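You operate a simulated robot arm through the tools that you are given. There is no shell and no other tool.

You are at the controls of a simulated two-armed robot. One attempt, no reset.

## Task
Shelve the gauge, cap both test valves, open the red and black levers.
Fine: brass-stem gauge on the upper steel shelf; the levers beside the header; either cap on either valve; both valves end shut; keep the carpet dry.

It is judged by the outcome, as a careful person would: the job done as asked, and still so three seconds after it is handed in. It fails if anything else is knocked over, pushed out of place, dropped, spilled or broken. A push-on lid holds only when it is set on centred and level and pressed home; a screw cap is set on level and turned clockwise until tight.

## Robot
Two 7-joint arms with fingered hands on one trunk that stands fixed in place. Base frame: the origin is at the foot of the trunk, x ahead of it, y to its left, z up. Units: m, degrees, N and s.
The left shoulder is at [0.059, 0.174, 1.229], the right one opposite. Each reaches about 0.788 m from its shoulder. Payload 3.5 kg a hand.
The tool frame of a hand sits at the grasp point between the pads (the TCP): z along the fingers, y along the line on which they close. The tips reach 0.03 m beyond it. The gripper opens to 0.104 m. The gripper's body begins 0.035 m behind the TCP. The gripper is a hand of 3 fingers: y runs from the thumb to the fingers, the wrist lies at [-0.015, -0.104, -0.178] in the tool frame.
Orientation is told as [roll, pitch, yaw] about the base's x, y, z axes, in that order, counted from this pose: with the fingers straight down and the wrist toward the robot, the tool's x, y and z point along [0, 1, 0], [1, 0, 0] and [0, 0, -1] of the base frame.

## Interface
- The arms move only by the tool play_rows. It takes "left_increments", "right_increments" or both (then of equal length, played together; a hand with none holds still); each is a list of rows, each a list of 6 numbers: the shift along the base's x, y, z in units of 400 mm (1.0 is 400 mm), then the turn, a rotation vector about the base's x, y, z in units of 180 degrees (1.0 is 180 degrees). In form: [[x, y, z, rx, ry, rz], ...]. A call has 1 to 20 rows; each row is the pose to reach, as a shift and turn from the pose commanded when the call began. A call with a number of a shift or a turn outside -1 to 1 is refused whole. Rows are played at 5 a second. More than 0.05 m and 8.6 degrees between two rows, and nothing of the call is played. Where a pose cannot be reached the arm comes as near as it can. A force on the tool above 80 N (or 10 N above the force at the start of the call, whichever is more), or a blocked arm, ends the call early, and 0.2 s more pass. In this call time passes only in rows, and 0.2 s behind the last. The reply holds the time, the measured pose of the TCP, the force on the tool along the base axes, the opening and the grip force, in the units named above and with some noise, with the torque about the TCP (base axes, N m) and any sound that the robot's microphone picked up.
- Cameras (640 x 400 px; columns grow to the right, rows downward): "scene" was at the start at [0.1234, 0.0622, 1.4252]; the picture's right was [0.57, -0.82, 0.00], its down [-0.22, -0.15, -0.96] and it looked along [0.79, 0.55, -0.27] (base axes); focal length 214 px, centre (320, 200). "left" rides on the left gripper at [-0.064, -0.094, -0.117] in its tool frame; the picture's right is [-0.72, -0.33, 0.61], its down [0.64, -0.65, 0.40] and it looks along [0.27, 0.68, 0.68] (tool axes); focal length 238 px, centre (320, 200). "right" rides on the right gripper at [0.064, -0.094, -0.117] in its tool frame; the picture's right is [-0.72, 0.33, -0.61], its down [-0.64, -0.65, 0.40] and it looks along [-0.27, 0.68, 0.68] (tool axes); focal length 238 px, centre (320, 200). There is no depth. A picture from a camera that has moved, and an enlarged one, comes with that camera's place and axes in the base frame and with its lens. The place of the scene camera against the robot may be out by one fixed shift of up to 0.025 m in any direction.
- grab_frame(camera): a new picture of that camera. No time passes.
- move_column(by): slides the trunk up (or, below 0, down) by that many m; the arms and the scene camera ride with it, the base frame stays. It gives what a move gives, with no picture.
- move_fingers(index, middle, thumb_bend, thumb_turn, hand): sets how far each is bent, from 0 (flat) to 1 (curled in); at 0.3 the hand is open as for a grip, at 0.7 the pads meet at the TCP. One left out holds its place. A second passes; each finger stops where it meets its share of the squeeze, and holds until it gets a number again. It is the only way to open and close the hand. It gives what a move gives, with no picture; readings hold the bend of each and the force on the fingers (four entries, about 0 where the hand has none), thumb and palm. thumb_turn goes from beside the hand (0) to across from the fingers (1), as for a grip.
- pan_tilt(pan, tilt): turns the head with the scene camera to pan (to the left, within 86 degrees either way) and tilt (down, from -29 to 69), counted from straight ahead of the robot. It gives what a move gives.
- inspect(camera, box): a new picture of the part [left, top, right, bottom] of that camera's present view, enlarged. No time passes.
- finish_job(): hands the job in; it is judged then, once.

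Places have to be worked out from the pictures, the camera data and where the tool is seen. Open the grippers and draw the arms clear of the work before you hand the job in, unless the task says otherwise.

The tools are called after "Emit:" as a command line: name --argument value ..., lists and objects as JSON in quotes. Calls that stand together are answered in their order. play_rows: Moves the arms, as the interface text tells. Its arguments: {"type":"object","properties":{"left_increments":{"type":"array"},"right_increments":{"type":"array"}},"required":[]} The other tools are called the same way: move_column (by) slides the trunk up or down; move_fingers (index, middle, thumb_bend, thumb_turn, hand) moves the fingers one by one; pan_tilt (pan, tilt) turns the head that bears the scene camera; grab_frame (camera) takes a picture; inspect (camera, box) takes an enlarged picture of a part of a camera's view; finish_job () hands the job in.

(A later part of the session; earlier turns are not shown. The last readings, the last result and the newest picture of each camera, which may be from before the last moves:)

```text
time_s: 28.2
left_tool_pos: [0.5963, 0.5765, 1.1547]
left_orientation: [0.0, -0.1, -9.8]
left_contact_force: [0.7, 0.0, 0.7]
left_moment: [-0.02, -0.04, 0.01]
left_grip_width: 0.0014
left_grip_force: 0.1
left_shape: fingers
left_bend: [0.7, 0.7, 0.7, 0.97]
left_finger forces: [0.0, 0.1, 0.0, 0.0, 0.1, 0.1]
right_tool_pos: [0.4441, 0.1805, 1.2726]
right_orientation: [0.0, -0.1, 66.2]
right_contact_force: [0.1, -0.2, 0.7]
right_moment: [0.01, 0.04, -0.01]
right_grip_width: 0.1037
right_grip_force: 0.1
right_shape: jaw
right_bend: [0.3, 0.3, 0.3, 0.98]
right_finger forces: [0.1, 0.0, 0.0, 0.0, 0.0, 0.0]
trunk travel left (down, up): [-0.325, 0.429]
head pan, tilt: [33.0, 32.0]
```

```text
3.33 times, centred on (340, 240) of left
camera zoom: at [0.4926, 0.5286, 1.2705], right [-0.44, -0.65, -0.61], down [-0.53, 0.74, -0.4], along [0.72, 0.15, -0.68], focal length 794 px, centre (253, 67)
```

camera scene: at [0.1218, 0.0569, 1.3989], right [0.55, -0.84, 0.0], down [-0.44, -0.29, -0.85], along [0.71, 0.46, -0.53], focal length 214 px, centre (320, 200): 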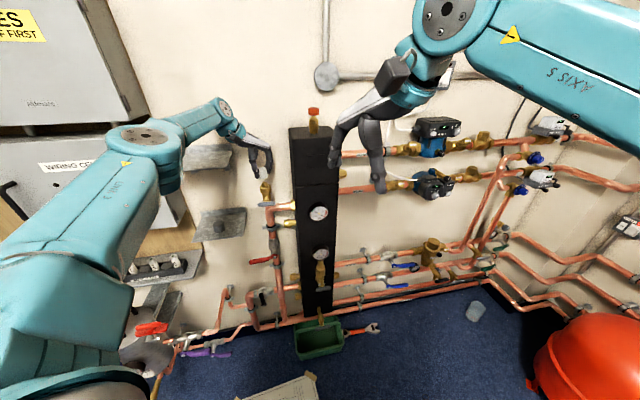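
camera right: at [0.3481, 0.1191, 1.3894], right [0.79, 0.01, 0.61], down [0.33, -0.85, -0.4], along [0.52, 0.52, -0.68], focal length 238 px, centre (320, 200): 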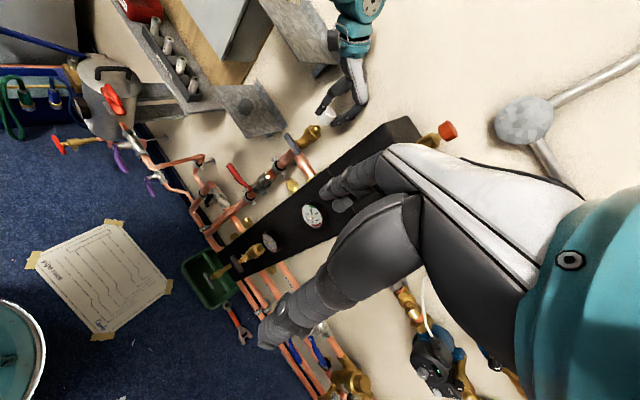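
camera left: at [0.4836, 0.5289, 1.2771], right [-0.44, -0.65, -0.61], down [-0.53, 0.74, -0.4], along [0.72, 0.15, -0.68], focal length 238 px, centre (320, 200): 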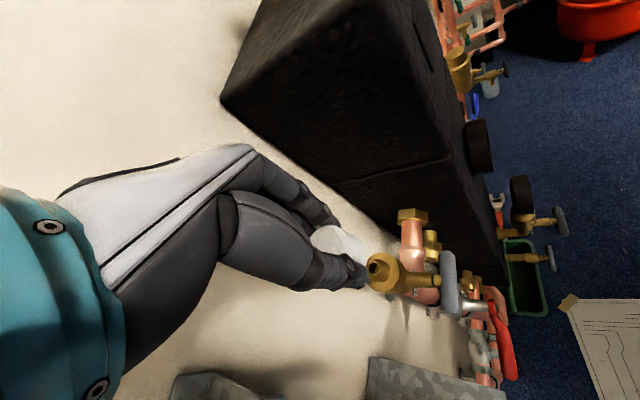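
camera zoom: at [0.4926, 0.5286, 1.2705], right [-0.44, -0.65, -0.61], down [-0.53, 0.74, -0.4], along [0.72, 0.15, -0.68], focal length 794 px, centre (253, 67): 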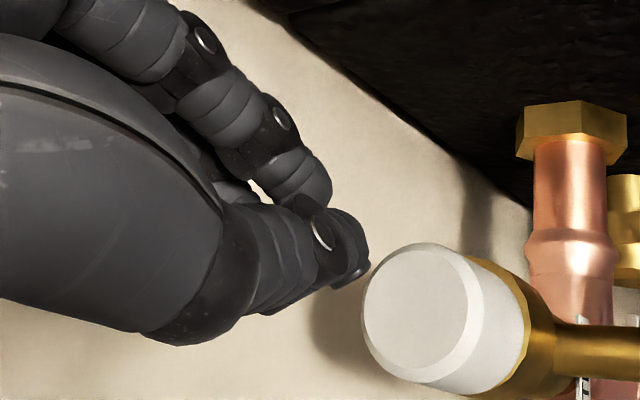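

Tips need ≈[-3,+4] mm to be over the cap's centre. I shift and descend to just above the cap top.

Emit:
play_rows --left_increments '[[-0.0075, 0.01, 0, 0, 0, 0], [-0.0075, 0.01, -0.07, 0, 0, 0], [-0.0075, 0.01, -0.12, 0, 0, 0], [-0.0075, 0.01, -0.135, 0, 0, 0]]'

Emit:
inspect --camera "right" --box '[290, 90, 350, 165]'

Emit:
inspect --camera "scene" --box '[245, 150, 295, 205]'

Emit:
inspect --camera "left" --box '[260, 180, 420, 300]'

```text
time_s: 29.2
left_tool_pos: [0.5932, 0.5812, 1.1043]
left_orientation: [-0.1, -0.3, -9.8]
left_contact_force: [-1.2, 1.1, 10.5]
left_moment: [-0.03, 0.19, 0.01]
left_grip_width: 0.0006
left_grip_force: 5.4
left_shape: fingers
left_bend: [0.7, 0.7, 0.7, 0.98]
left_finger forces: [0.4, 0.0, 0.1, 0.0, 10.3, 0.0]
right_tool_pos: [0.443, 0.1786, 1.273]
right_orientation: [-0.1, 0.0, 66.3]
right_contact_force: [0.1, 0.6, -0.4]
right_moment: [0.0, 0.03, 0.02]
right_grip_width: 0.1035
right_grip_force: 0.0
right_shape: jaw
right_bend: [0.3, 0.3, 0.3, 0.98]
right_finger forces: [0.0, 0.1, 0.0, 0.0, 0.0, 0.0]
trunk travel left (down, up): [-0.325, 0.429]
head pan, tilt: [33.0, 32.0]
```

```text
5.33 times, centred on (320, 128) of right
camera zoom: at [0.3468, 0.1187, 1.3902], right [0.79, 0.01, 0.61], down [0.32, -0.86, -0.4], along [0.52, 0.52, -0.68], focal length 1271 px, centre (320, 587)
```

zoom: 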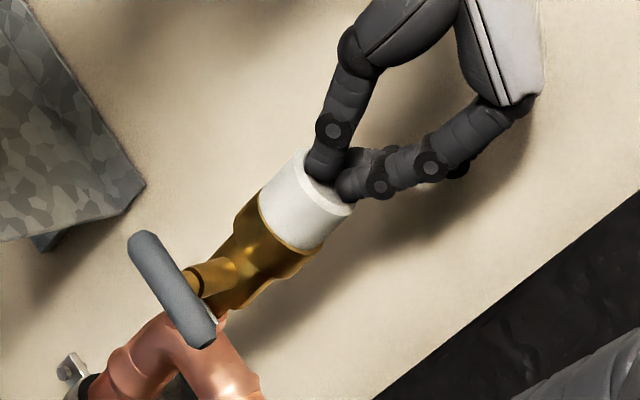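

```text
7.27 times, centred on (270, 178) of scene
camera zoom: at [0.1206, 0.0566, 1.3992], right [0.55, -0.84, 0.0], down [-0.44, -0.29, -0.85], along [0.71, 0.46, -0.53], focal length 1560 px, centre (684, 364)
```

zoom: 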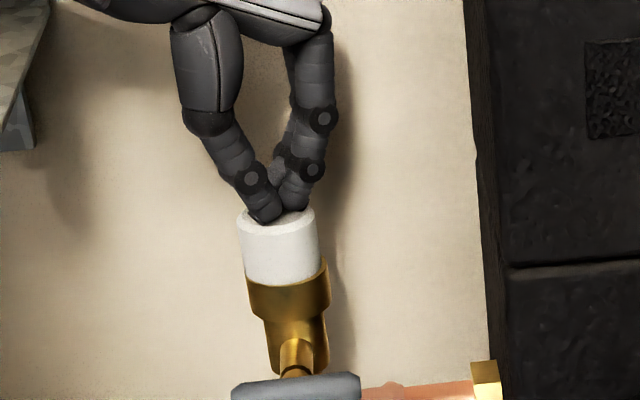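

```text
3.33 times, centred on (340, 240) of left
camera zoom: at [0.488, 0.5326, 1.2201], right [-0.44, -0.65, -0.62], down [-0.53, 0.74, -0.41], along [0.72, 0.15, -0.68], focal length 794 px, centre (253, 67)
```

zoom: 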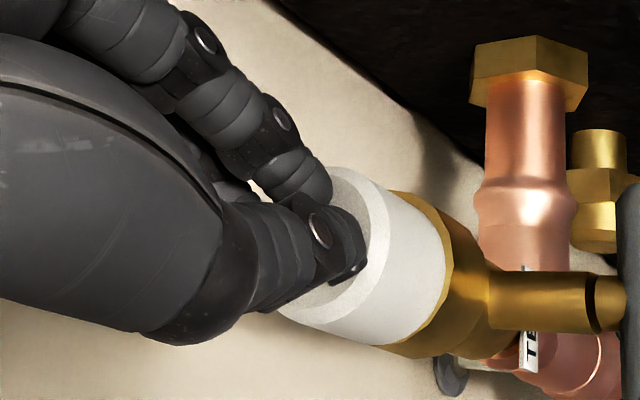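

Tips touch the cap's top near its centre (10 N). I press on harder, watching the force.

Emit:
play_rows --left_increments '[[0, 0, -0.006, 0, 0, 0], [0, 0, -0.012, 0, 0, 0], [0, 0, -0.018, 0, 0, 0], [0, 0, -0.018, 0, 0, 0]]'

Emit:
inspect --camera "right" --box '[290, 90, 350, 165]'

Emit:
inspect --camera "scene" --box '[245, 150, 295, 205]'

```text
time_s: 30.2
left_tool_pos: [0.5925, 0.5806, 1.1036]
left_orientation: [0.4, -0.9, -9.7]
left_contact_force: [-4.5, 5.8, 43.4]
left_moment: [-0.14, 0.5, -0.07]
left_grip_width: 0.0001
left_grip_force: 22.6
left_shape: fingers
left_bend: [0.7, 0.7, 0.71, 0.98]
left_finger forces: [7.0, 0.8, 0.0, 0.1, 37.1, 0.0]
right_tool_pos: [0.4401, 0.1773, 1.2739]
right_orientation: [-0.1, -0.2, 66.3]
right_contact_force: [0.2, 0.1, 0.8]
right_moment: [0.01, 0.0, 0.0]
right_grip_width: 0.1035
right_grip_force: 0.1
right_shape: jaw
right_bend: [0.3, 0.3, 0.3, 0.98]
right_finger forces: [0.0, 0.0, 0.1, 0.0, 0.0, 0.0]
trunk travel left (down, up): [-0.325, 0.429]
head pan, tilt: [33.0, 32.0]
```

```text
5.33 times, centred on (320, 128) of right
camera zoom: at [0.3434, 0.1161, 1.3914], right [0.79, 0.01, 0.62], down [0.33, -0.85, -0.4], along [0.52, 0.52, -0.68], focal length 1271 px, centre (320, 587)
```

zoom: 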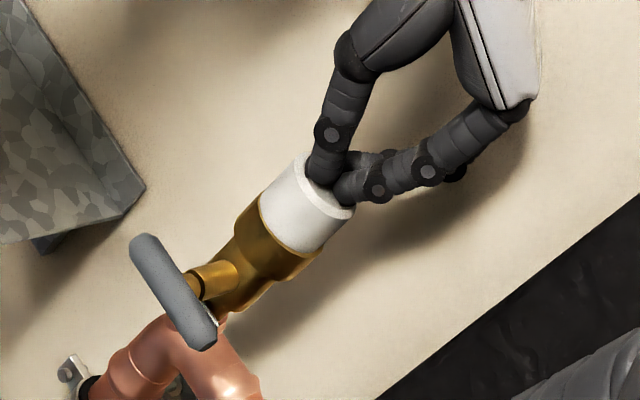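

```text
7.27 times, centred on (270, 178) of scene
camera zoom: at [0.1171, 0.054, 1.3998], right [0.55, -0.84, 0.0], down [-0.44, -0.29, -0.85], along [0.71, 0.46, -0.53], focal length 1560 px, centre (684, 364)
```

zoom: 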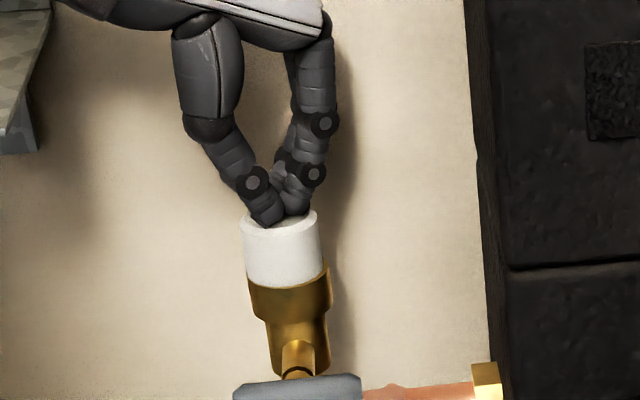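

At 43 N the cap doesn't move any further; I give one firmer push to about 60 N to be sure, then back off.

Emit:
play_rows --left_increments '[[0, 0, -0.006, 0, 0, 0], [0, 0, -0.01, 0, 0, 0], [0, 0, -0.01, 0, 0, 0]]'

Emit:
play_rows --left_increments '[[0, 0, 0.03, 0, 0, 0], [0, 0, 0.12, 0, 0, 0], [0, 0, 0.22, 0, 0, 0]]'

Emit:
inspect --camera "right" --box '[290, 90, 350, 165]'

Emit:
inspect --camera "scene" --box '[245, 150, 295, 205]'

Emit:
inspect --camera "left" --box '[300, 200, 440, 310]'

```text
time_s: 31.0
left_tool_pos: [0.5906, 0.5799, 1.1027]
left_orientation: [0.2, -1.3, -9.6]
left_contact_force: [-6.3, 5.1, 59.5]
left_moment: [-0.25, 0.75, -0.11]
left_grip_width: 0.0
left_grip_force: 30.2
left_shape: fingers
left_bend: [0.7, 0.7, 0.71, 0.99]
left_finger forces: [9.1, 1.0, 0.0, 0.1, 50.3, 0.1]
right_tool_pos: [0.4379, 0.1745, 1.2757]
right_orientation: [-0.3, -0.3, 66.4]
right_contact_force: [-0.3, -1.1, 0.1]
right_moment: [0.01, -0.02, 0.0]
right_grip_width: 0.1036
right_grip_force: 0.1
right_shape: jaw
right_bend: [0.3, 0.3, 0.3, 0.98]
right_finger forces: [0.0, 0.0, 0.0, 0.0, 0.0, 0.1]
trunk travel left (down, up): [-0.325, 0.429]
head pan, tilt: [33.0, 32.0]
```

```text
time_s: 31.8
left_tool_pos: [0.5891, 0.5783, 1.1736]
left_orientation: [0.0, 0.2, -9.8]
left_contact_force: [0.2, 0.6, -0.6]
left_moment: [-0.03, 0.0, 0.01]
left_grip_width: 0.0005
left_grip_force: 0.0
left_shape: fingers
left_bend: [0.7, 0.7, 0.7, 0.98]
left_finger forces: [0.0, 0.1, 0.0, 0.0, 0.0, 0.1]
left hand out of reach, approached as far as the arm can: row 3
right_tool_pos: [0.4433, 0.1796, 1.2718]
right_orientation: [0.0, 0.1, 66.3]
right_contact_force: [-0.1, 0.0, 0.0]
right_moment: [-0.01, -0.02, 0.0]
right_grip_width: 0.1037
right_grip_force: 0.1
right_shape: jaw
right_bend: [0.3, 0.3, 0.3, 0.98]
right_finger forces: [0.0, 0.1, 0.1, 0.1, 0.0, 0.0]
trunk travel left (down, up): [-0.325, 0.429]
head pan, tilt: [33.0, 32.0]
```

```text
5.33 times, centred on (320, 128) of right
camera zoom: at [0.3479, 0.1197, 1.3894], right [0.79, 0.01, 0.61], down [0.32, -0.86, -0.4], along [0.52, 0.52, -0.68], focal length 1271 px, centre (320, 587)
```

zoom: 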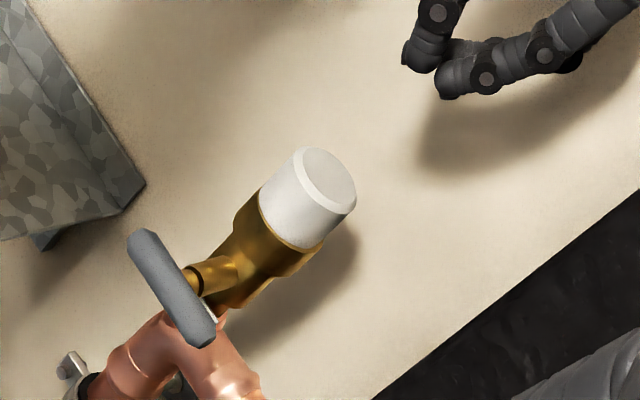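

```text
7.27 times, centred on (270, 178) of scene
camera zoom: at [0.1217, 0.0577, 1.3987], right [0.54, -0.84, 0.0], down [-0.44, -0.29, -0.85], along [0.71, 0.46, -0.53], focal length 1560 px, centre (684, 364)
```

zoom: 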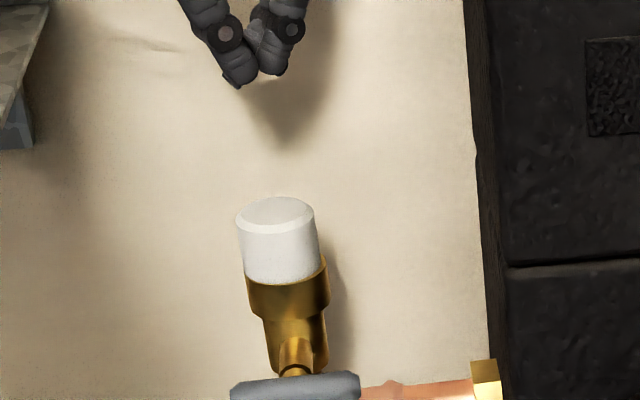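

```text
3.64 times, centred on (370, 255) of left
camera zoom: at [0.486, 0.5302, 1.2906], right [-0.45, -0.65, -0.61], down [-0.54, 0.74, -0.4], along [0.72, 0.15, -0.68], focal length 867 px, centre (138, 0)
```

zoom: 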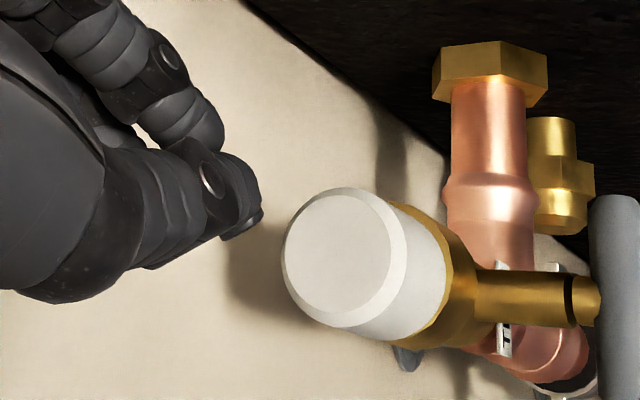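

T1's cap is level and firm. Next the gauge: I back the left hand off from the wall, yaw to −47.5° and open it, while moving the right hand back a bit for clearance.

Emit:
play_rows --left_increments '[[-0.075, -0.0675, 0, 0, 0, -0.03], [-0.15, -0.135, 0, 0, 0, -0.06], [-0.225, -0.2125, -0.05, 0, 0, -0.09], [-0.2625, -0.3, -0.125, 0, 0, -0.12], [-0.295, -0.3875, -0.2, 0, 0, -0.15], [-0.325, -0.475, -0.2625, 0, 0, -0.18], [-0.3575, -0.5625, -0.32, 0, 0, -0.21]]' --right_increments '[[-0.007, -0.035, 0.03, 0, 0, 0], [-0.014, -0.07, 0.06, 0, 0, 0], [-0.021, -0.105, 0.09, 0, 0, 0], [-0.028, -0.14, 0.12, 0, 0, 0], [-0.035, -0.175, 0.15, 0, 0, 0], [-0.042, -0.21, 0.18, 0, 0, 0], [-0.05, -0.25, 0.2, 0, 0, 0]]'

Emit:
move_fingers --hand "left" --index 0.3 --middle 0.3 --thumb_bend 0.3

Emit:
grab_frame --camera "scene"

Emit:
grab_frame --camera "left"

Emit:
grab_frame --camera "right"

```text
time_s: 33.4
left_tool_pos: [0.4451, 0.3541, 1.0486]
left_orientation: [0.0, 0.0, -47.7]
left_contact_force: [0.3, -0.2, 0.6]
left_moment: [0.01, 0.02, -0.01]
left_grip_width: 0.0004
left_grip_force: 0.1
left_shape: fingers
left_bend: [0.7, 0.7, 0.7, 0.98]
left_finger forces: [0.0, 0.0, 0.0, 0.1, 0.0, 0.1]
right_tool_pos: [0.4238, 0.0792, 1.3548]
right_orientation: [0.0, 0.0, 66.3]
right_contact_force: [-0.1, -0.6, 0.4]
right_moment: [0.03, -0.01, 0.0]
right_grip_width: 0.1035
right_grip_force: 0.2
right_shape: jaw
right_bend: [0.3, 0.3, 0.3, 0.98]
right_finger forces: [0.0, 0.1, 0.1, 0.1, 0.0, 0.0]
trunk travel left (down, up): [-0.325, 0.429]
head pan, tilt: [33.0, 32.0]
```

```text
time_s: 34.4
left_tool_pos: [0.4453, 0.3553, 1.0482]
left_orientation: [0.0, 0.1, -47.6]
left_contact_force: [0.7, -0.1, -1.1]
left_moment: [0.0, 0.01, -0.01]
left_grip_width: 0.1028
left_grip_force: 0.1
left_shape: fingers
left_bend: [0.3, 0.3, 0.3, 0.98]
left_finger forces: [0.1, 0.0, 0.1, 0.0, 0.0, 0.1]
right_tool_pos: [0.426, 0.0796, 1.3546]
right_orientation: [0.1, 0.0, 66.3]
right_contact_force: [-0.6, 0.2, 0.3]
right_moment: [0.0, 0.02, -0.01]
right_grip_width: 0.1038
right_grip_force: 0.0
right_shape: jaw
right_bend: [0.3, 0.3, 0.3, 0.98]
right_finger forces: [0.1, 0.1, 0.0, 0.1, 0.1, 0.0]
trunk travel left (down, up): [-0.325, 0.429]
head pan, tilt: [33.0, 32.0]
```

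```text
taken
camera scene: at [0.1221, 0.0574, 1.3988], right [0.55, -0.84, 0.0], down [-0.44, -0.29, -0.85], along [0.71, 0.46, -0.53], focal length 214 px, centre (320, 200)
```

scene: 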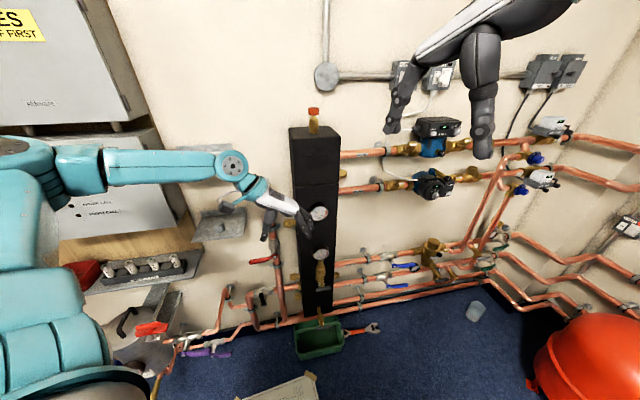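

```text
taken
camera left: at [0.3343, 0.3804, 1.1653], right [-0.75, -0.24, -0.61], down [0.03, 0.91, -0.4], along [0.66, -0.32, -0.68], focal length 238 px, centre (320, 200)
```

left: 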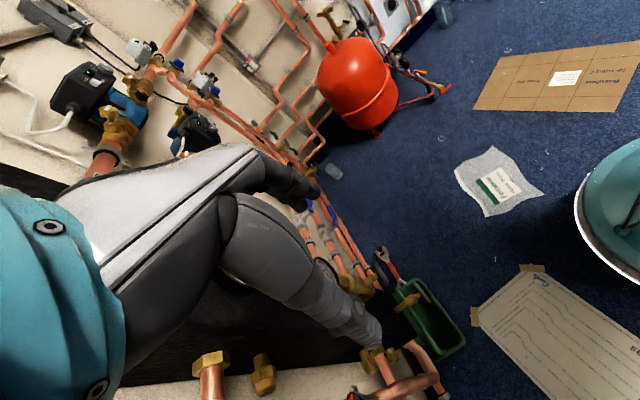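

```text
taken
camera right: at [0.3295, 0.0193, 1.4714], right [0.79, 0.01, 0.61], down [0.32, -0.86, -0.4], along [0.52, 0.52, -0.68], focal length 238 px, centre (320, 200)
```

right: 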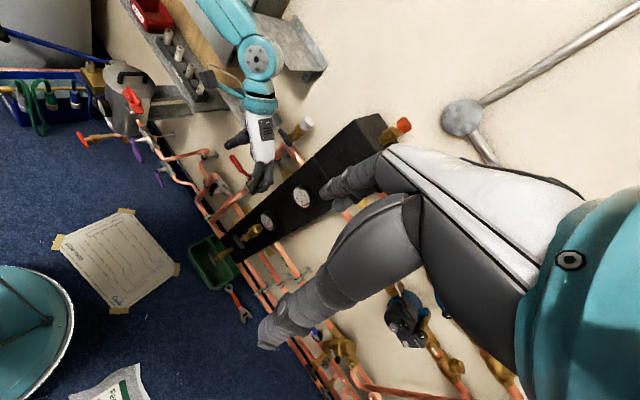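

The left hand is clear. Now I tilt it 90° about the wall axis so the fingers point at the header, and bring it to a hover in front of the gauge.

Emit:
play_rows --left_increments '[[0.0228, -0.0142, -0.0518, 0.0307, -0.0335, 0], [0.0456, -0.0284, -0.1036, 0.0614, -0.067, 0], [0.0684, -0.0426, -0.1554, 0.0922, -0.1005, 0], [0.0912, -0.0568, -0.2072, 0.1229, -0.134, 0], [0.114, -0.071, -0.259, 0.1536, -0.1675, 0], [0.1368, -0.0852, -0.3108, 0.1844, -0.201, 0], [0.1596, -0.0994, -0.3626, 0.2151, -0.2345, 0], [0.1824, -0.1136, -0.4144, 0.2458, -0.268, 0], [0.2052, -0.1278, -0.4662, 0.2766, -0.3015, 0], [0.228, -0.142, -0.518, 0.3073, -0.335, 0], [0.2508, -0.1562, -0.57, 0.338, -0.3685, 0]]'

Emit:
grab_frame --camera "scene"

Emit:
grab_frame --camera "left"

Emit:
grab_frame --camera "right"

```text
time_s: 36.8
left_tool_pos: [0.532, 0.3573, 0.9976]
left_orientation: [89.9, 0.1, -47.5]
left_contact_force: [0.2, 0.8, -0.7]
left_moment: [-0.02, -0.03, 0.0]
left_grip_width: 0.1028
left_grip_force: 0.1
left_shape: fingers
left_bend: [0.3, 0.3, 0.3, 0.98]
left_finger forces: [0.0, 0.1, 0.1, 0.0, 0.1, 0.0]
left hand out of reach, approached as far as the arm can: row 7, 8, 9, 10, 11
right_tool_pos: [0.4257, 0.0788, 1.3546]
right_orientation: [0.1, 0.0, 66.3]
right_contact_force: [-0.3, -0.2, 0.1]
right_moment: [0.01, -0.01, -0.02]
right_grip_width: 0.1034
right_grip_force: 0.0
right_shape: jaw
right_bend: [0.3, 0.3, 0.3, 0.98]
right_finger forces: [0.0, 0.0, 0.0, 0.1, 0.0, 0.0]
trunk travel left (down, up): [-0.325, 0.429]
head pan, tilt: [33.0, 32.0]
```

```text
taken
camera scene: at [0.1222, 0.057, 1.3988], right [0.54, -0.84, 0.0], down [-0.44, -0.29, -0.85], along [0.71, 0.46, -0.53], focal length 214 px, centre (320, 200)
```

scene: 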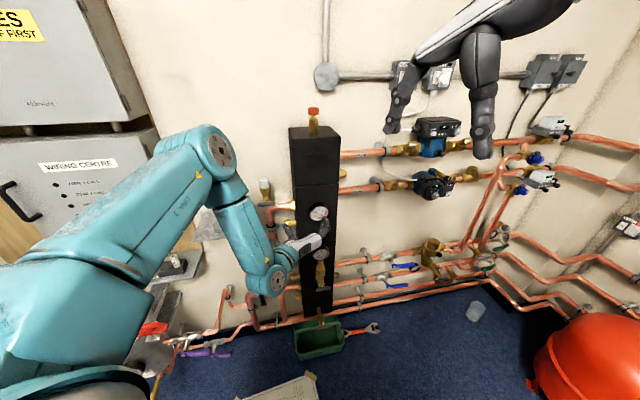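

```text
taken
camera left: at [0.3805, 0.3467, 0.9334], right [0.23, 0.66, -0.72], down [-0.14, 0.75, 0.64], along [0.96, -0.05, 0.27], focal length 238 px, centre (320, 200)
```

left: 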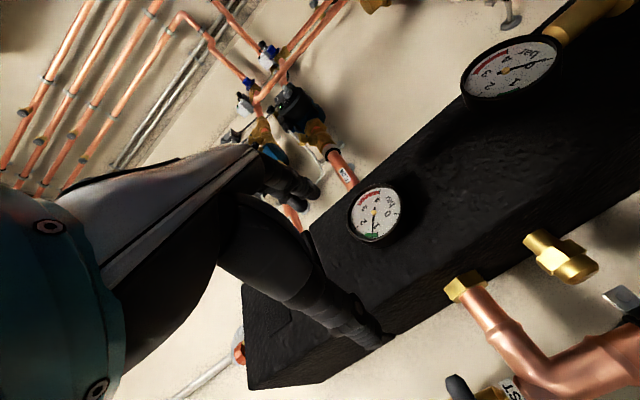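

```text
taken
camera right: at [0.3296, 0.0189, 1.4713], right [0.79, 0.01, 0.61], down [0.32, -0.86, -0.4], along [0.52, 0.52, -0.68], focal length 238 px, centre (320, 200)
```

right: 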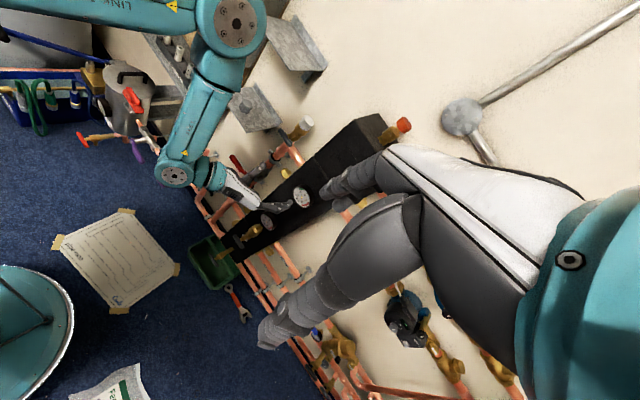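

The orientation is reached but not the height; I back off 6 cm and then lower the trunk by 0.2 m.

Emit:
play_rows --left_increments '[[-0.0555, -0.0505, 0, 0, 0, 0], [-0.111, -0.101, 0, 0, 0, 0]]'

Emit:
move_column --by -0.2

Emit:
grab_frame --camera "scene"

Emit:
grab_frame --camera "left"

Emit:
grab_frame --camera "right"

```text
time_s: 37.4
left_tool_pos: [0.4865, 0.3201, 1.0138]
left_orientation: [90.0, 0.1, -47.5]
left_contact_force: [0.5, -0.3, -0.3]
left_moment: [-0.01, 0.0, 0.01]
left_grip_width: 0.1027
left_grip_force: 0.1
left_shape: fingers
left_bend: [0.3, 0.3, 0.3, 0.98]
left_finger forces: [0.0, 0.0, 0.1, 0.0, 0.0, 0.0]
left hand out of reach, approached as far as the arm can: row 1, 2
right_tool_pos: [0.4257, 0.0801, 1.3552]
right_orientation: [0.0, 0.0, 66.3]
right_contact_force: [-0.7, -0.9, 0.3]
right_moment: [0.0, -0.02, 0.0]
right_grip_width: 0.1036
right_grip_force: 0.1
right_shape: jaw
right_bend: [0.3, 0.3, 0.3, 0.98]
right_finger forces: [0.1, 0.0, 0.0, 0.1, 0.1, 0.0]
trunk travel left (down, up): [-0.325, 0.429]
head pan, tilt: [33.0, 32.0]
```

```text
time_s: 39.6
left_tool_pos: [0.4881, 0.3153, 0.8121]
left_orientation: [90.0, 0.1, -47.4]
left_contact_force: [-0.1, -0.1, 0.1]
left_moment: [-0.03, 0.02, 0.01]
left_grip_width: 0.1029
left_grip_force: 0.0
left_shape: fingers
left_bend: [0.3, 0.3, 0.3, 0.98]
left_finger forces: [0.0, 0.0, 0.1, 0.0, 0.1, 0.0]
right_tool_pos: [0.4258, 0.0787, 1.154]
right_orientation: [0.0, -0.1, 66.3]
right_contact_force: [0.3, 0.8, 0.7]
right_moment: [-0.01, 0.0, -0.03]
right_grip_width: 0.1035
right_grip_force: 0.0
right_shape: jaw
right_bend: [0.3, 0.3, 0.3, 0.98]
right_finger forces: [0.1, 0.1, 0.1, 0.0, 0.0, 0.0]
trunk travel left (down, up): [-0.125, 0.629]
head pan, tilt: [33.0, 32.0]
```

```text
taken
camera scene: at [0.2142, 0.0573, 1.1926], right [0.55, -0.84, 0.0], down [-0.44, -0.29, -0.85], along [0.71, 0.46, -0.53], focal length 214 px, centre (320, 200)
```

scene: 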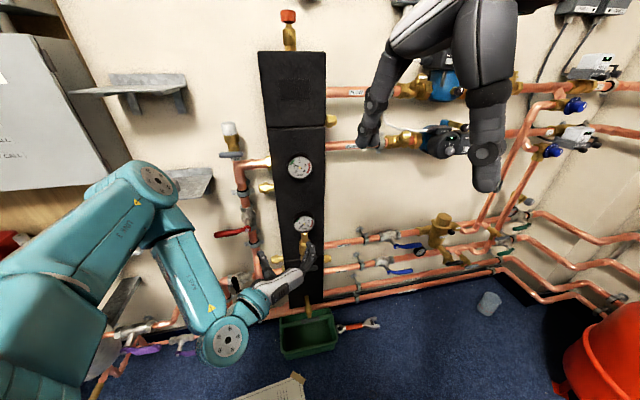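

```text
taken
camera left: at [0.3368, 0.3054, 0.7496], right [0.23, 0.66, -0.72], down [-0.14, 0.75, 0.64], along [0.96, -0.05, 0.27], focal length 238 px, centre (320, 200)
```

left: 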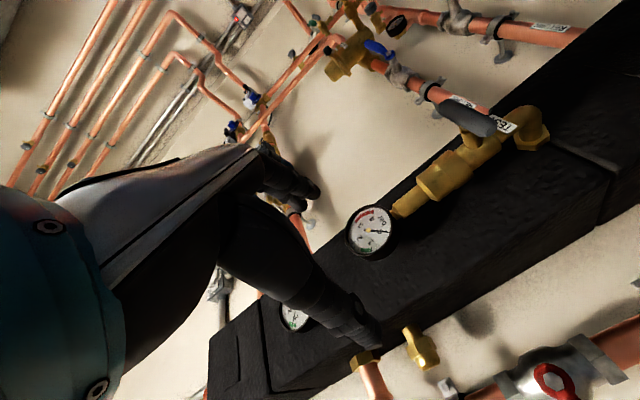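

```text
taken
camera right: at [0.3291, 0.0184, 1.2712], right [0.79, 0.01, 0.61], down [0.32, -0.86, -0.4], along [0.52, 0.52, -0.68], focal length 238 px, centre (320, 200)
```

right: 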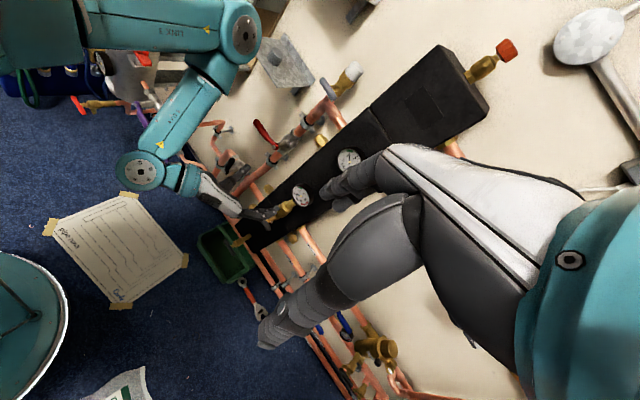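

Emit:
inspect --camera "left" --box '[330, 90, 570, 270]'

Emit:
inspect --camera "scene" --box '[260, 200, 350, 290]'

Emit:
inspect --camera "right" --box '[220, 160, 330, 250]'

```text
2.22 times, centred on (450, 180) of left
camera zoom: at [0.3368, 0.3054, 0.7496], right [0.23, 0.66, -0.72], down [-0.14, 0.75, 0.64], along [0.96, -0.05, 0.27], focal length 530 px, centre (31, 244)
```

zoom: 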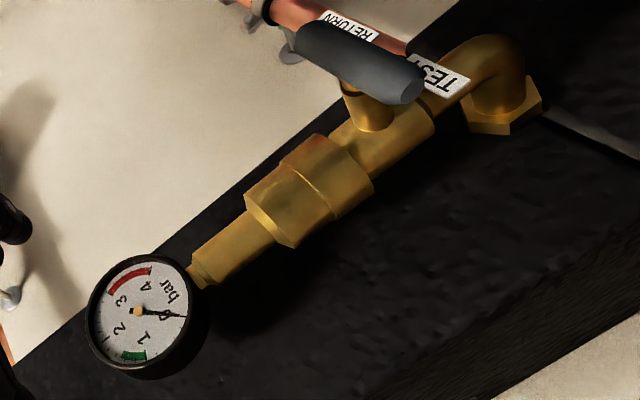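

```text
4.44 times, centred on (305, 245) of scene
camera zoom: at [0.2142, 0.0573, 1.1926], right [0.55, -0.84, 0.0], down [-0.44, -0.29, -0.85], along [0.71, 0.46, -0.53], focal length 953 px, centre (387, 0)
```

zoom: 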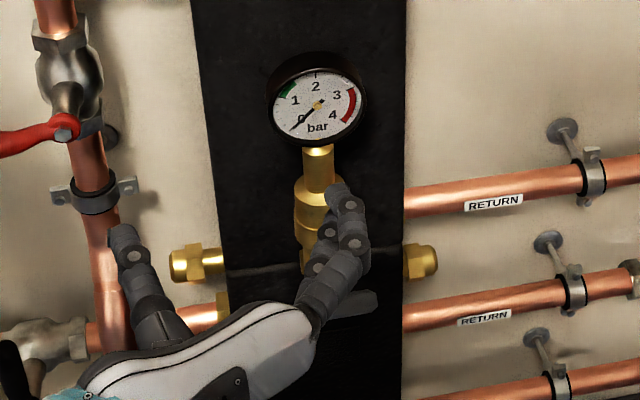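

```text
4.44 times, centred on (275, 205) of right
camera zoom: at [0.3291, 0.0184, 1.2712], right [0.79, 0.01, 0.61], down [0.32, -0.86, -0.4], along [0.52, 0.52, -0.68], focal length 1059 px, centre (520, 178)
```

zoom: 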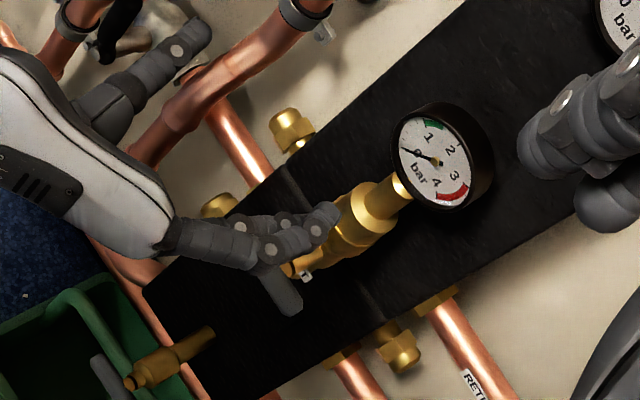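

Gauge dial centre confirmed ≈ [0.617,0.358,0.807] (Ø≈63 mm, case back at n≈0.72). I slide the hand right and forward so thumb and fingers straddle the dial.

Emit:
play_rows --left_increments '[[0.0475, -0.0515, -0.006, 0, 0, 0], [0.095, -0.1035, -0.0125, 0, 0, 0], [0.17, -0.034, -0.0125, 0, 0, 0], [0.246, 0.035, -0.0125, 0, 0, 0]]'

Emit:
grab_frame --camera "left"

Emit:
inspect --camera "scene" --box '[250, 180, 350, 280]'

Emit:
inspect --camera "right" --box '[220, 140, 340, 240]'

```text
time_s: 40.6
left_tool_pos: [0.5877, 0.3305, 0.8065]
left_orientation: [90.0, 0.2, -47.6]
left_contact_force: [-0.8, 0.5, 0.0]
left_moment: [-0.02, -0.02, -0.02]
left_grip_width: 0.1029
left_grip_force: 0.1
left_shape: fingers
left_bend: [0.3, 0.3, 0.3, 0.98]
left_finger forces: [0.0, 0.0, 0.0, 0.0, 0.0, 0.1]
right_tool_pos: [0.4253, 0.0787, 1.1532]
right_orientation: [-0.1, 0.0, 66.3]
right_contact_force: [-0.2, 0.9, -0.2]
right_moment: [0.0, 0.02, 0.01]
right_grip_width: 0.1035
right_grip_force: 0.1
right_shape: jaw
right_bend: [0.3, 0.3, 0.3, 0.98]
right_finger forces: [0.2, 0.1, 0.1, 0.1, 0.0, 0.0]
trunk travel left (down, up): [-0.125, 0.629]
head pan, tilt: [33.0, 32.0]
```

```text
taken
camera left: at [0.4371, 0.32, 0.7422], right [0.23, 0.66, -0.72], down [-0.14, 0.75, 0.64], along [0.96, -0.05, 0.27], focal length 238 px, centre (320, 200)
```

left: 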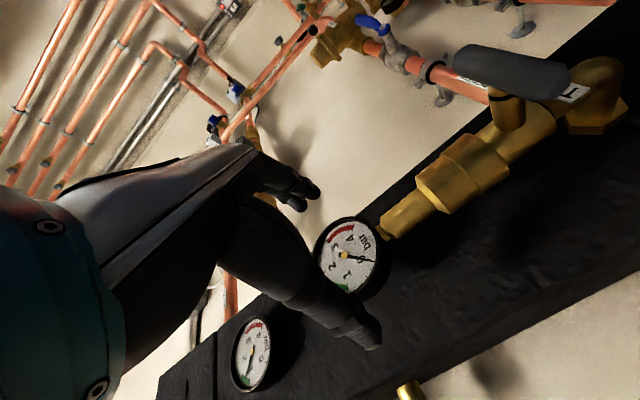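

```text
4.00 times, centred on (300, 230) of scene
camera zoom: at [0.2147, 0.0576, 1.1923], right [0.54, -0.84, 0.0], down [-0.44, -0.29, -0.85], along [0.71, 0.46, -0.53], focal length 858 px, centre (400, 80)
```

zoom: 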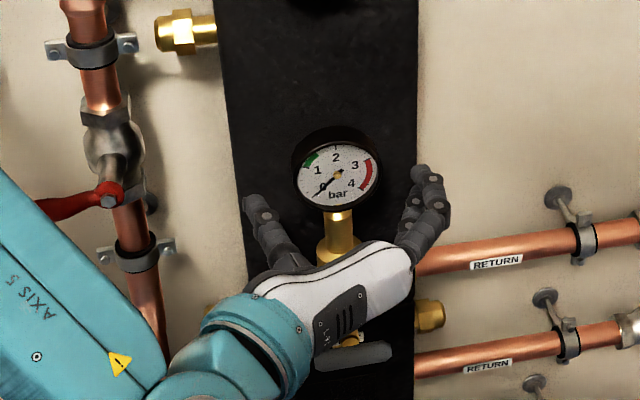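

```text
4.00 times, centred on (280, 190) of right
camera zoom: at [0.33, 0.0188, 1.2706], right [0.79, 0.01, 0.61], down [0.32, -0.86, -0.4], along [0.52, 0.52, -0.68], focal length 953 px, centre (480, 240)
```

zoom: 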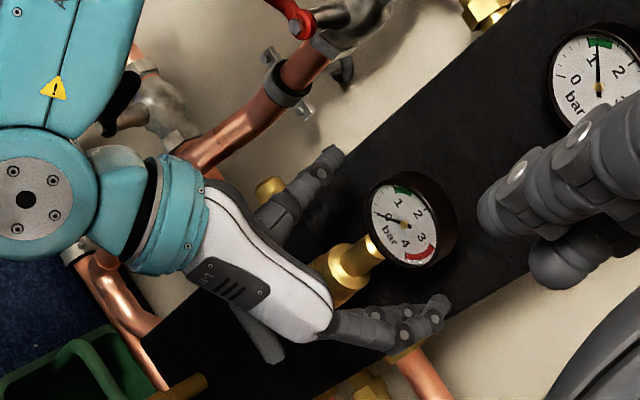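

Thumb and fingers are centred either side of the dial. I move forward 3 cm and up 3 mm.

Emit:
play_rows --left_increments '[[0.03, 0.027, 0.0075, 0, 0, 0], [0.059, 0.054, 0.0075, 0, 0, 0]]'

Emit:
inspect --camera "left" --box '[240, 140, 480, 360]'

Emit:
inspect --camera "scene" --box '[270, 190, 350, 260]'

Emit:
inspect --camera "right" --box '[240, 140, 340, 230]'

```text
time_s: 41.2
left_tool_pos: [0.6098, 0.3502, 0.8106]
left_orientation: [89.9, 0.1, -47.5]
left_contact_force: [-0.3, -0.6, 0.7]
left_moment: [0.01, 0.0, -0.01]
left_grip_width: 0.1028
left_grip_force: 0.0
left_shape: fingers
left_bend: [0.3, 0.3, 0.3, 0.98]
left_finger forces: [0.0, 0.0, 0.0, 0.1, 0.0, 0.0]
right_tool_pos: [0.4262, 0.0786, 1.1536]
right_orientation: [0.1, 0.0, 66.3]
right_contact_force: [-0.3, -0.5, 0.4]
right_moment: [0.01, -0.02, -0.02]
right_grip_width: 0.1038
right_grip_force: 0.1
right_shape: jaw
right_bend: [0.3, 0.3, 0.3, 0.98]
right_finger forces: [0.1, 0.0, 0.0, 0.0, 0.0, 0.1]
trunk travel left (down, up): [-0.125, 0.629]
head pan, tilt: [33.0, 32.0]
```

```text
1.82 times, centred on (360, 250) of left
camera zoom: at [0.4592, 0.3405, 0.7463], right [0.23, 0.66, -0.72], down [-0.14, 0.75, 0.64], along [0.96, -0.05, 0.27], focal length 433 px, centre (247, 109)
```

zoom: 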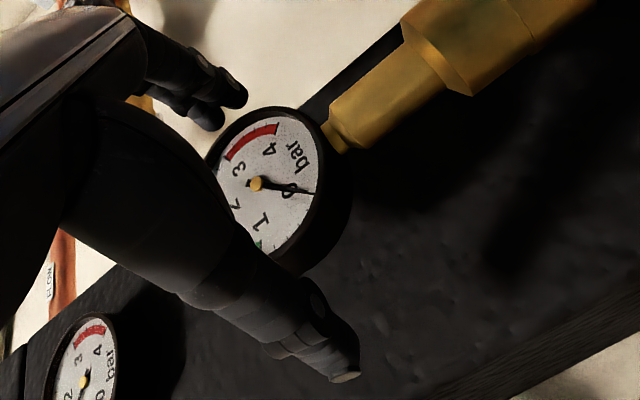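

```text
5.71 times, centred on (310, 225) of scene
camera zoom: at [0.2147, 0.0575, 1.1923], right [0.55, -0.84, 0.0], down [-0.44, -0.29, -0.85], along [0.71, 0.46, -0.53], focal length 1226 px, centre (377, 57)
```

zoom: 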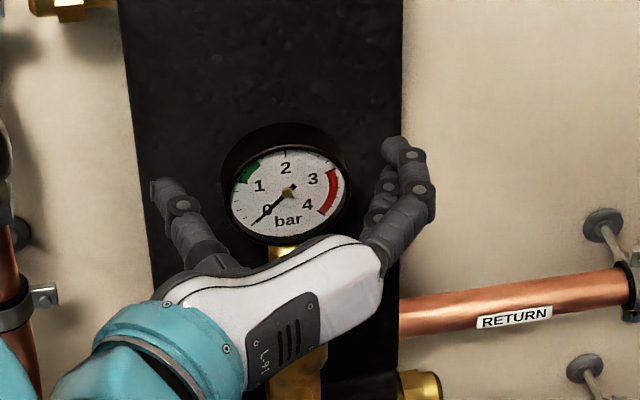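

```text
4.44 times, centred on (290, 185) of right
camera zoom: at [0.33, 0.0186, 1.2706], right [0.79, 0.01, 0.61], down [0.32, -0.86, -0.4], along [0.52, 0.52, -0.68], focal length 1059 px, centre (453, 267)
```

zoom: 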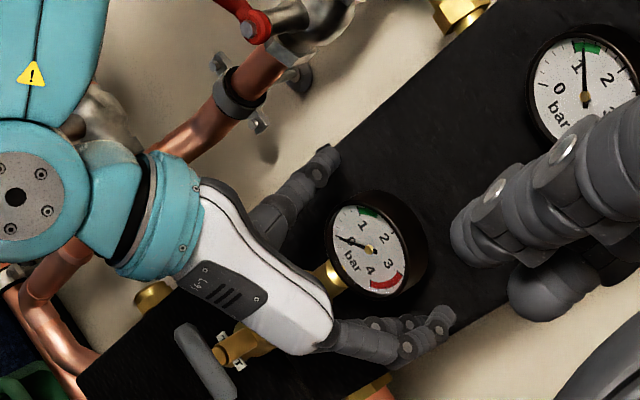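

Well centred. I close the fingers on the gauge case.

Emit:
move_fingers --hand "left" --index 0.46 --middle 0.46 --thumb_bend 0.46

Emit:
inspect --camera "scene" --box '[270, 190, 350, 260]'

Emit:
inspect --camera "left" --box '[240, 140, 480, 360]'

```text
time_s: 42.2
left_tool_pos: [0.6087, 0.3505, 0.8108]
left_orientation: [90.0, 0.1, -47.5]
left_contact_force: [-0.6, 0.7, 0.2]
left_moment: [-0.04, 0.01, 0.03]
left_grip_width: 0.0649
left_grip_force: 0.7
left_shape: fingers
left_bend: [0.45, 0.46, 0.45, 0.98]
left_finger forces: [0.9, 0.1, 0.0, 0.0, 0.3, 0.0]
right_tool_pos: [0.4264, 0.0794, 1.1544]
right_orientation: [0.0, 0.0, 66.3]
right_contact_force: [0.2, -0.3, 0.3]
right_moment: [0.01, -0.01, 0.01]
right_grip_width: 0.1037
right_grip_force: 0.0
right_shape: jaw
right_bend: [0.3, 0.3, 0.3, 0.98]
right_finger forces: [0.1, 0.0, 0.1, 0.0, 0.0, 0.1]
trunk travel left (down, up): [-0.125, 0.629]
head pan, tilt: [33.0, 32.0]
```

```text
5.71 times, centred on (310, 225) of scene
camera zoom: at [0.2147, 0.0573, 1.1923], right [0.55, -0.84, 0.0], down [-0.44, -0.29, -0.85], along [0.71, 0.46, -0.53], focal length 1226 px, centre (377, 57)
```

zoom: 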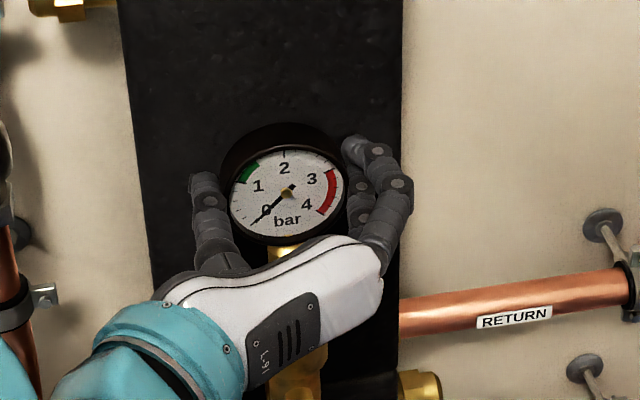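

```text
1.82 times, centred on (360, 250) of left
camera zoom: at [0.4591, 0.3403, 0.7463], right [0.23, 0.66, -0.72], down [-0.14, 0.75, 0.64], along [0.96, -0.05, 0.27], focal length 433 px, centre (247, 109)
```

zoom: 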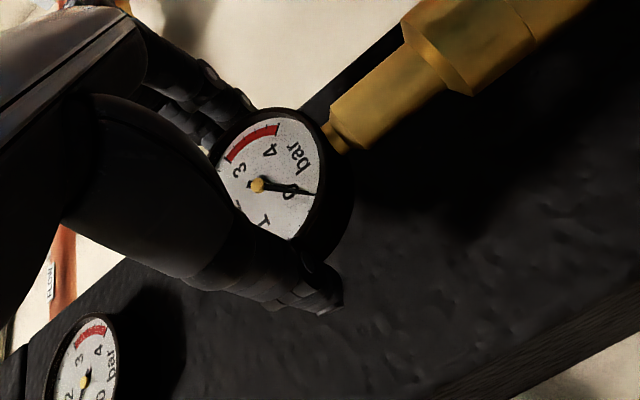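

Contact is just made on both sides. I squeeze more firmly.

Emit:
move_fingers --hand "left" --index 0.6 --middle 0.6 --thumb_bend 0.6

Emit:
inspect --camera "scene" --box '[270, 190, 350, 260]'

Emit:
inspect --camera "right" --box '[240, 140, 340, 230]'

```text
time_s: 43.2
left_tool_pos: [0.6092, 0.3501, 0.8113]
left_orientation: [90.1, 0.1, -47.5]
left_contact_force: [1.7, -1.3, 4.9]
left_moment: [0.05, -0.11, -0.04]
left_grip_width: 0.0601
left_grip_force: 14.7
left_shape: fingers
left_bend: [0.5, 0.53, 0.47, 0.97]
left_finger forces: [8.4, 7.0, 0.0, 0.0, 13.6, 0.0]
right_tool_pos: [0.4255, 0.0784, 1.1543]
right_orientation: [0.0, 0.0, 66.3]
right_contact_force: [-0.9, 0.3, 0.3]
right_moment: [0.0, 0.01, 0.01]
right_grip_width: 0.1037
right_grip_force: 0.0
right_shape: jaw
right_bend: [0.3, 0.3, 0.3, 0.98]
right_finger forces: [0.0, 0.0, 0.0, 0.0, 0.0, 0.0]
trunk travel left (down, up): [-0.125, 0.629]
head pan, tilt: [33.0, 32.0]
```

```text
5.71 times, centred on (310, 225) of scene
camera zoom: at [0.2143, 0.057, 1.1925], right [0.55, -0.84, 0.0], down [-0.44, -0.29, -0.85], along [0.71, 0.46, -0.53], focal length 1226 px, centre (377, 57)
```

zoom: 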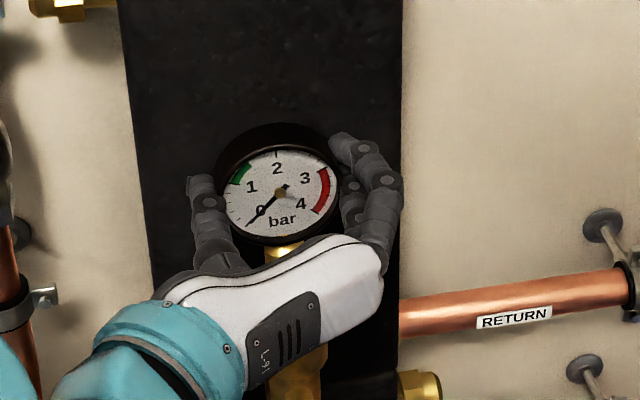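

```text
4.44 times, centred on (290, 185) of right
camera zoom: at [0.3296, 0.0181, 1.2708], right [0.79, 0.01, 0.61], down [0.32, -0.86, -0.4], along [0.52, 0.52, -0.68], focal length 1059 px, centre (453, 267)
```

zoom: 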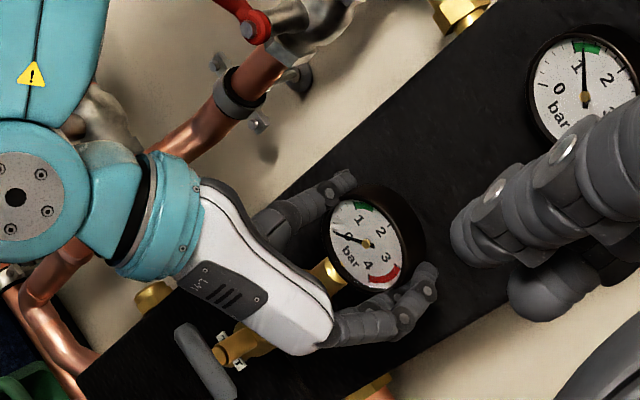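

Grip 14.7 N on the gauge. I lift it slowly and watch for resistance.

Emit:
play_rows --left_increments '[[0, 0, 0.01, 0, 0, 0], [0, 0, 0.02, 0, 0, 0], [0, 0, 0.035, 0, 0, 0]]'

Emit:
inspect --camera "scene" --box '[270, 190, 350, 260]'

Emit:
inspect --camera "left" --box '[240, 60, 560, 300]'

```text
time_s: 44.0
left_tool_pos: [0.6094, 0.3505, 0.8244]
left_orientation: [89.9, 0.2, -47.5]
left_contact_force: [1.2, 0.3, -3.6]
left_moment: [-0.04, 0.01, 0.0]
left_grip_width: 0.0596
left_grip_force: 12.9
left_shape: fingers
left_bend: [0.5, 0.54, 0.47, 0.96]
left_finger forces: [8.1, 4.7, 0.0, 0.1, 13.6, 0.1]
right_tool_pos: [0.4261, 0.0792, 1.1535]
right_orientation: [0.1, 0.0, 66.3]
right_contact_force: [0.1, -0.5, 0.1]
right_moment: [0.06, 0.03, 0.0]
right_grip_width: 0.1039
right_grip_force: 0.0
right_shape: jaw
right_bend: [0.3, 0.3, 0.3, 0.98]
right_finger forces: [0.0, 0.0, 0.0, 0.0, 0.0, 0.0]
trunk travel left (down, up): [-0.125, 0.629]
head pan, tilt: [33.0, 32.0]
```

```text
5.71 times, centred on (310, 225) of scene
camera zoom: at [0.2149, 0.0575, 1.1922], right [0.55, -0.84, 0.0], down [-0.44, -0.29, -0.85], along [0.71, 0.46, -0.53], focal length 1226 px, centre (377, 57)
```

zoom: 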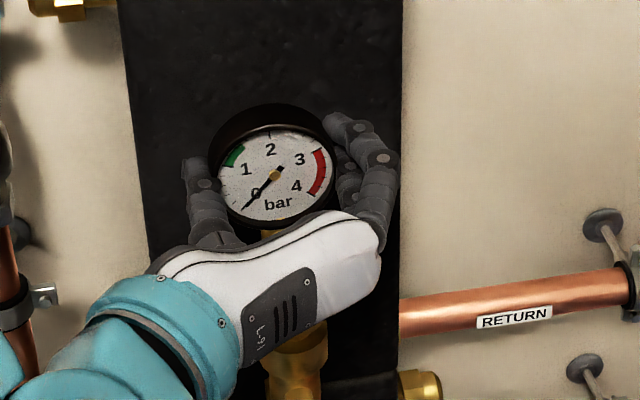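

```text
1.67 times, centred on (400, 180) of left
camera zoom: at [0.4584, 0.3412, 0.7606], right [0.23, 0.66, -0.72], down [-0.14, 0.75, 0.64], along [0.96, -0.05, 0.27], focal length 397 px, centre (187, 233)
```

zoom: 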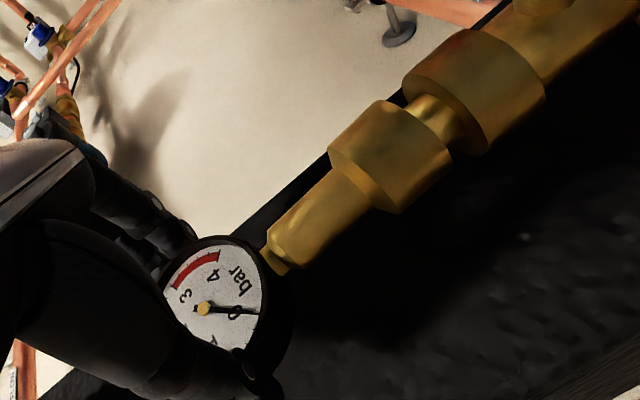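

The gauge's brass socket is sliding off the nozzle cleanly, no water. I lift it well clear.

Emit:
play_rows --left_increments '[[0, 0, 0.015, 0, 0, 0], [0, 0, 0.035, 0, 0, 0], [0, 0, 0.07, 0, 0, 0], [0, 0, 0.11, 0, 0, 0]]'

Emit:
inspect --camera "scene" --box '[260, 170, 350, 260]'

Emit:
inspect --camera "left" --box '[240, 60, 560, 300]'

Emit:
inspect --camera "right" --box '[220, 120, 340, 230]'

```text
time_s: 45.0
left_tool_pos: [0.6098, 0.352, 0.8694]
left_orientation: [90.0, 0.2, -47.5]
left_contact_force: [0.1, 0.0, -2.5]
left_moment: [-0.05, 0.04, -0.01]
left_grip_width: 0.0598
left_grip_force: 13.4
left_shape: fingers
left_bend: [0.5, 0.54, 0.47, 0.96]
left_finger forces: [8.1, 4.8, 0.0, 0.0, 13.7, 0.0]
right_tool_pos: [0.4258, 0.0788, 1.1538]
right_orientation: [0.0, -0.1, 66.4]
right_contact_force: [-0.5, -0.7, 0.1]
right_moment: [-0.01, 0.03, 0.02]
right_grip_width: 0.1036
right_grip_force: 0.0
right_shape: jaw
right_bend: [0.3, 0.3, 0.3, 0.98]
right_finger forces: [0.1, 0.0, 0.0, 0.0, 0.0, 0.1]
trunk travel left (down, up): [-0.125, 0.629]
head pan, tilt: [33.0, 32.0]
```

```text
4.44 times, centred on (305, 215) of scene
camera zoom: at [0.2148, 0.0574, 1.1923], right [0.55, -0.84, 0.0], down [-0.44, -0.29, -0.85], along [0.71, 0.46, -0.53], focal length 953 px, centre (387, 133)
```

zoom: 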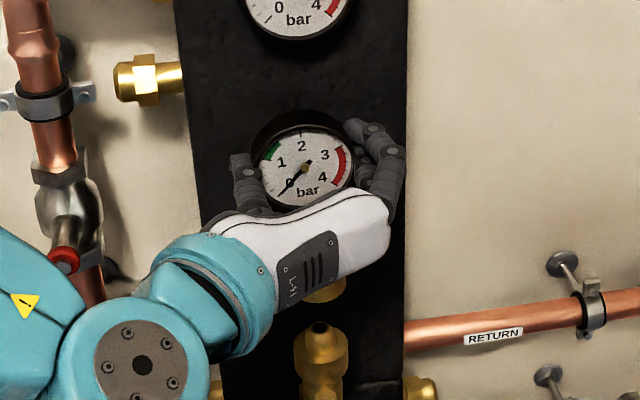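

```text
1.67 times, centred on (400, 180) of left
camera zoom: at [0.4595, 0.3412, 0.8053], right [0.23, 0.66, -0.72], down [-0.14, 0.75, 0.64], along [0.96, -0.05, 0.27], focal length 397 px, centre (187, 233)
```

zoom: 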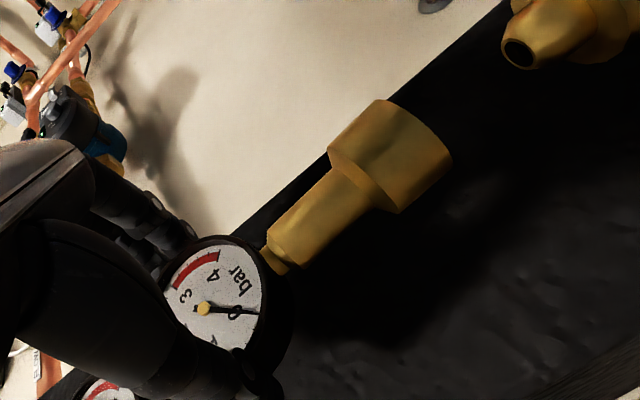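

```text
3.64 times, centred on (280, 175) of right
camera zoom: at [0.3301, 0.0186, 1.2706], right [0.79, 0.01, 0.61], down [0.32, -0.86, -0.4], along [0.52, 0.52, -0.68], focal length 867 px, centre (466, 291)
```

zoom: 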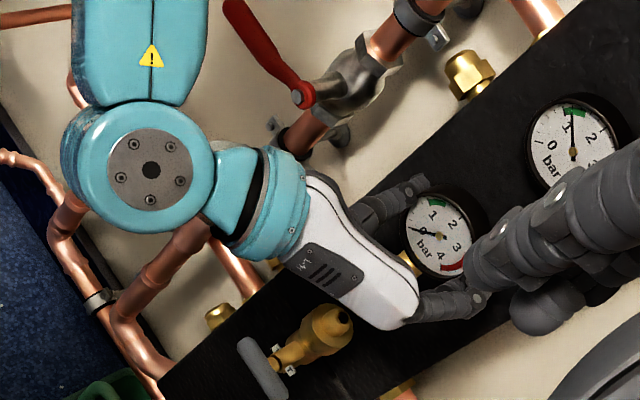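

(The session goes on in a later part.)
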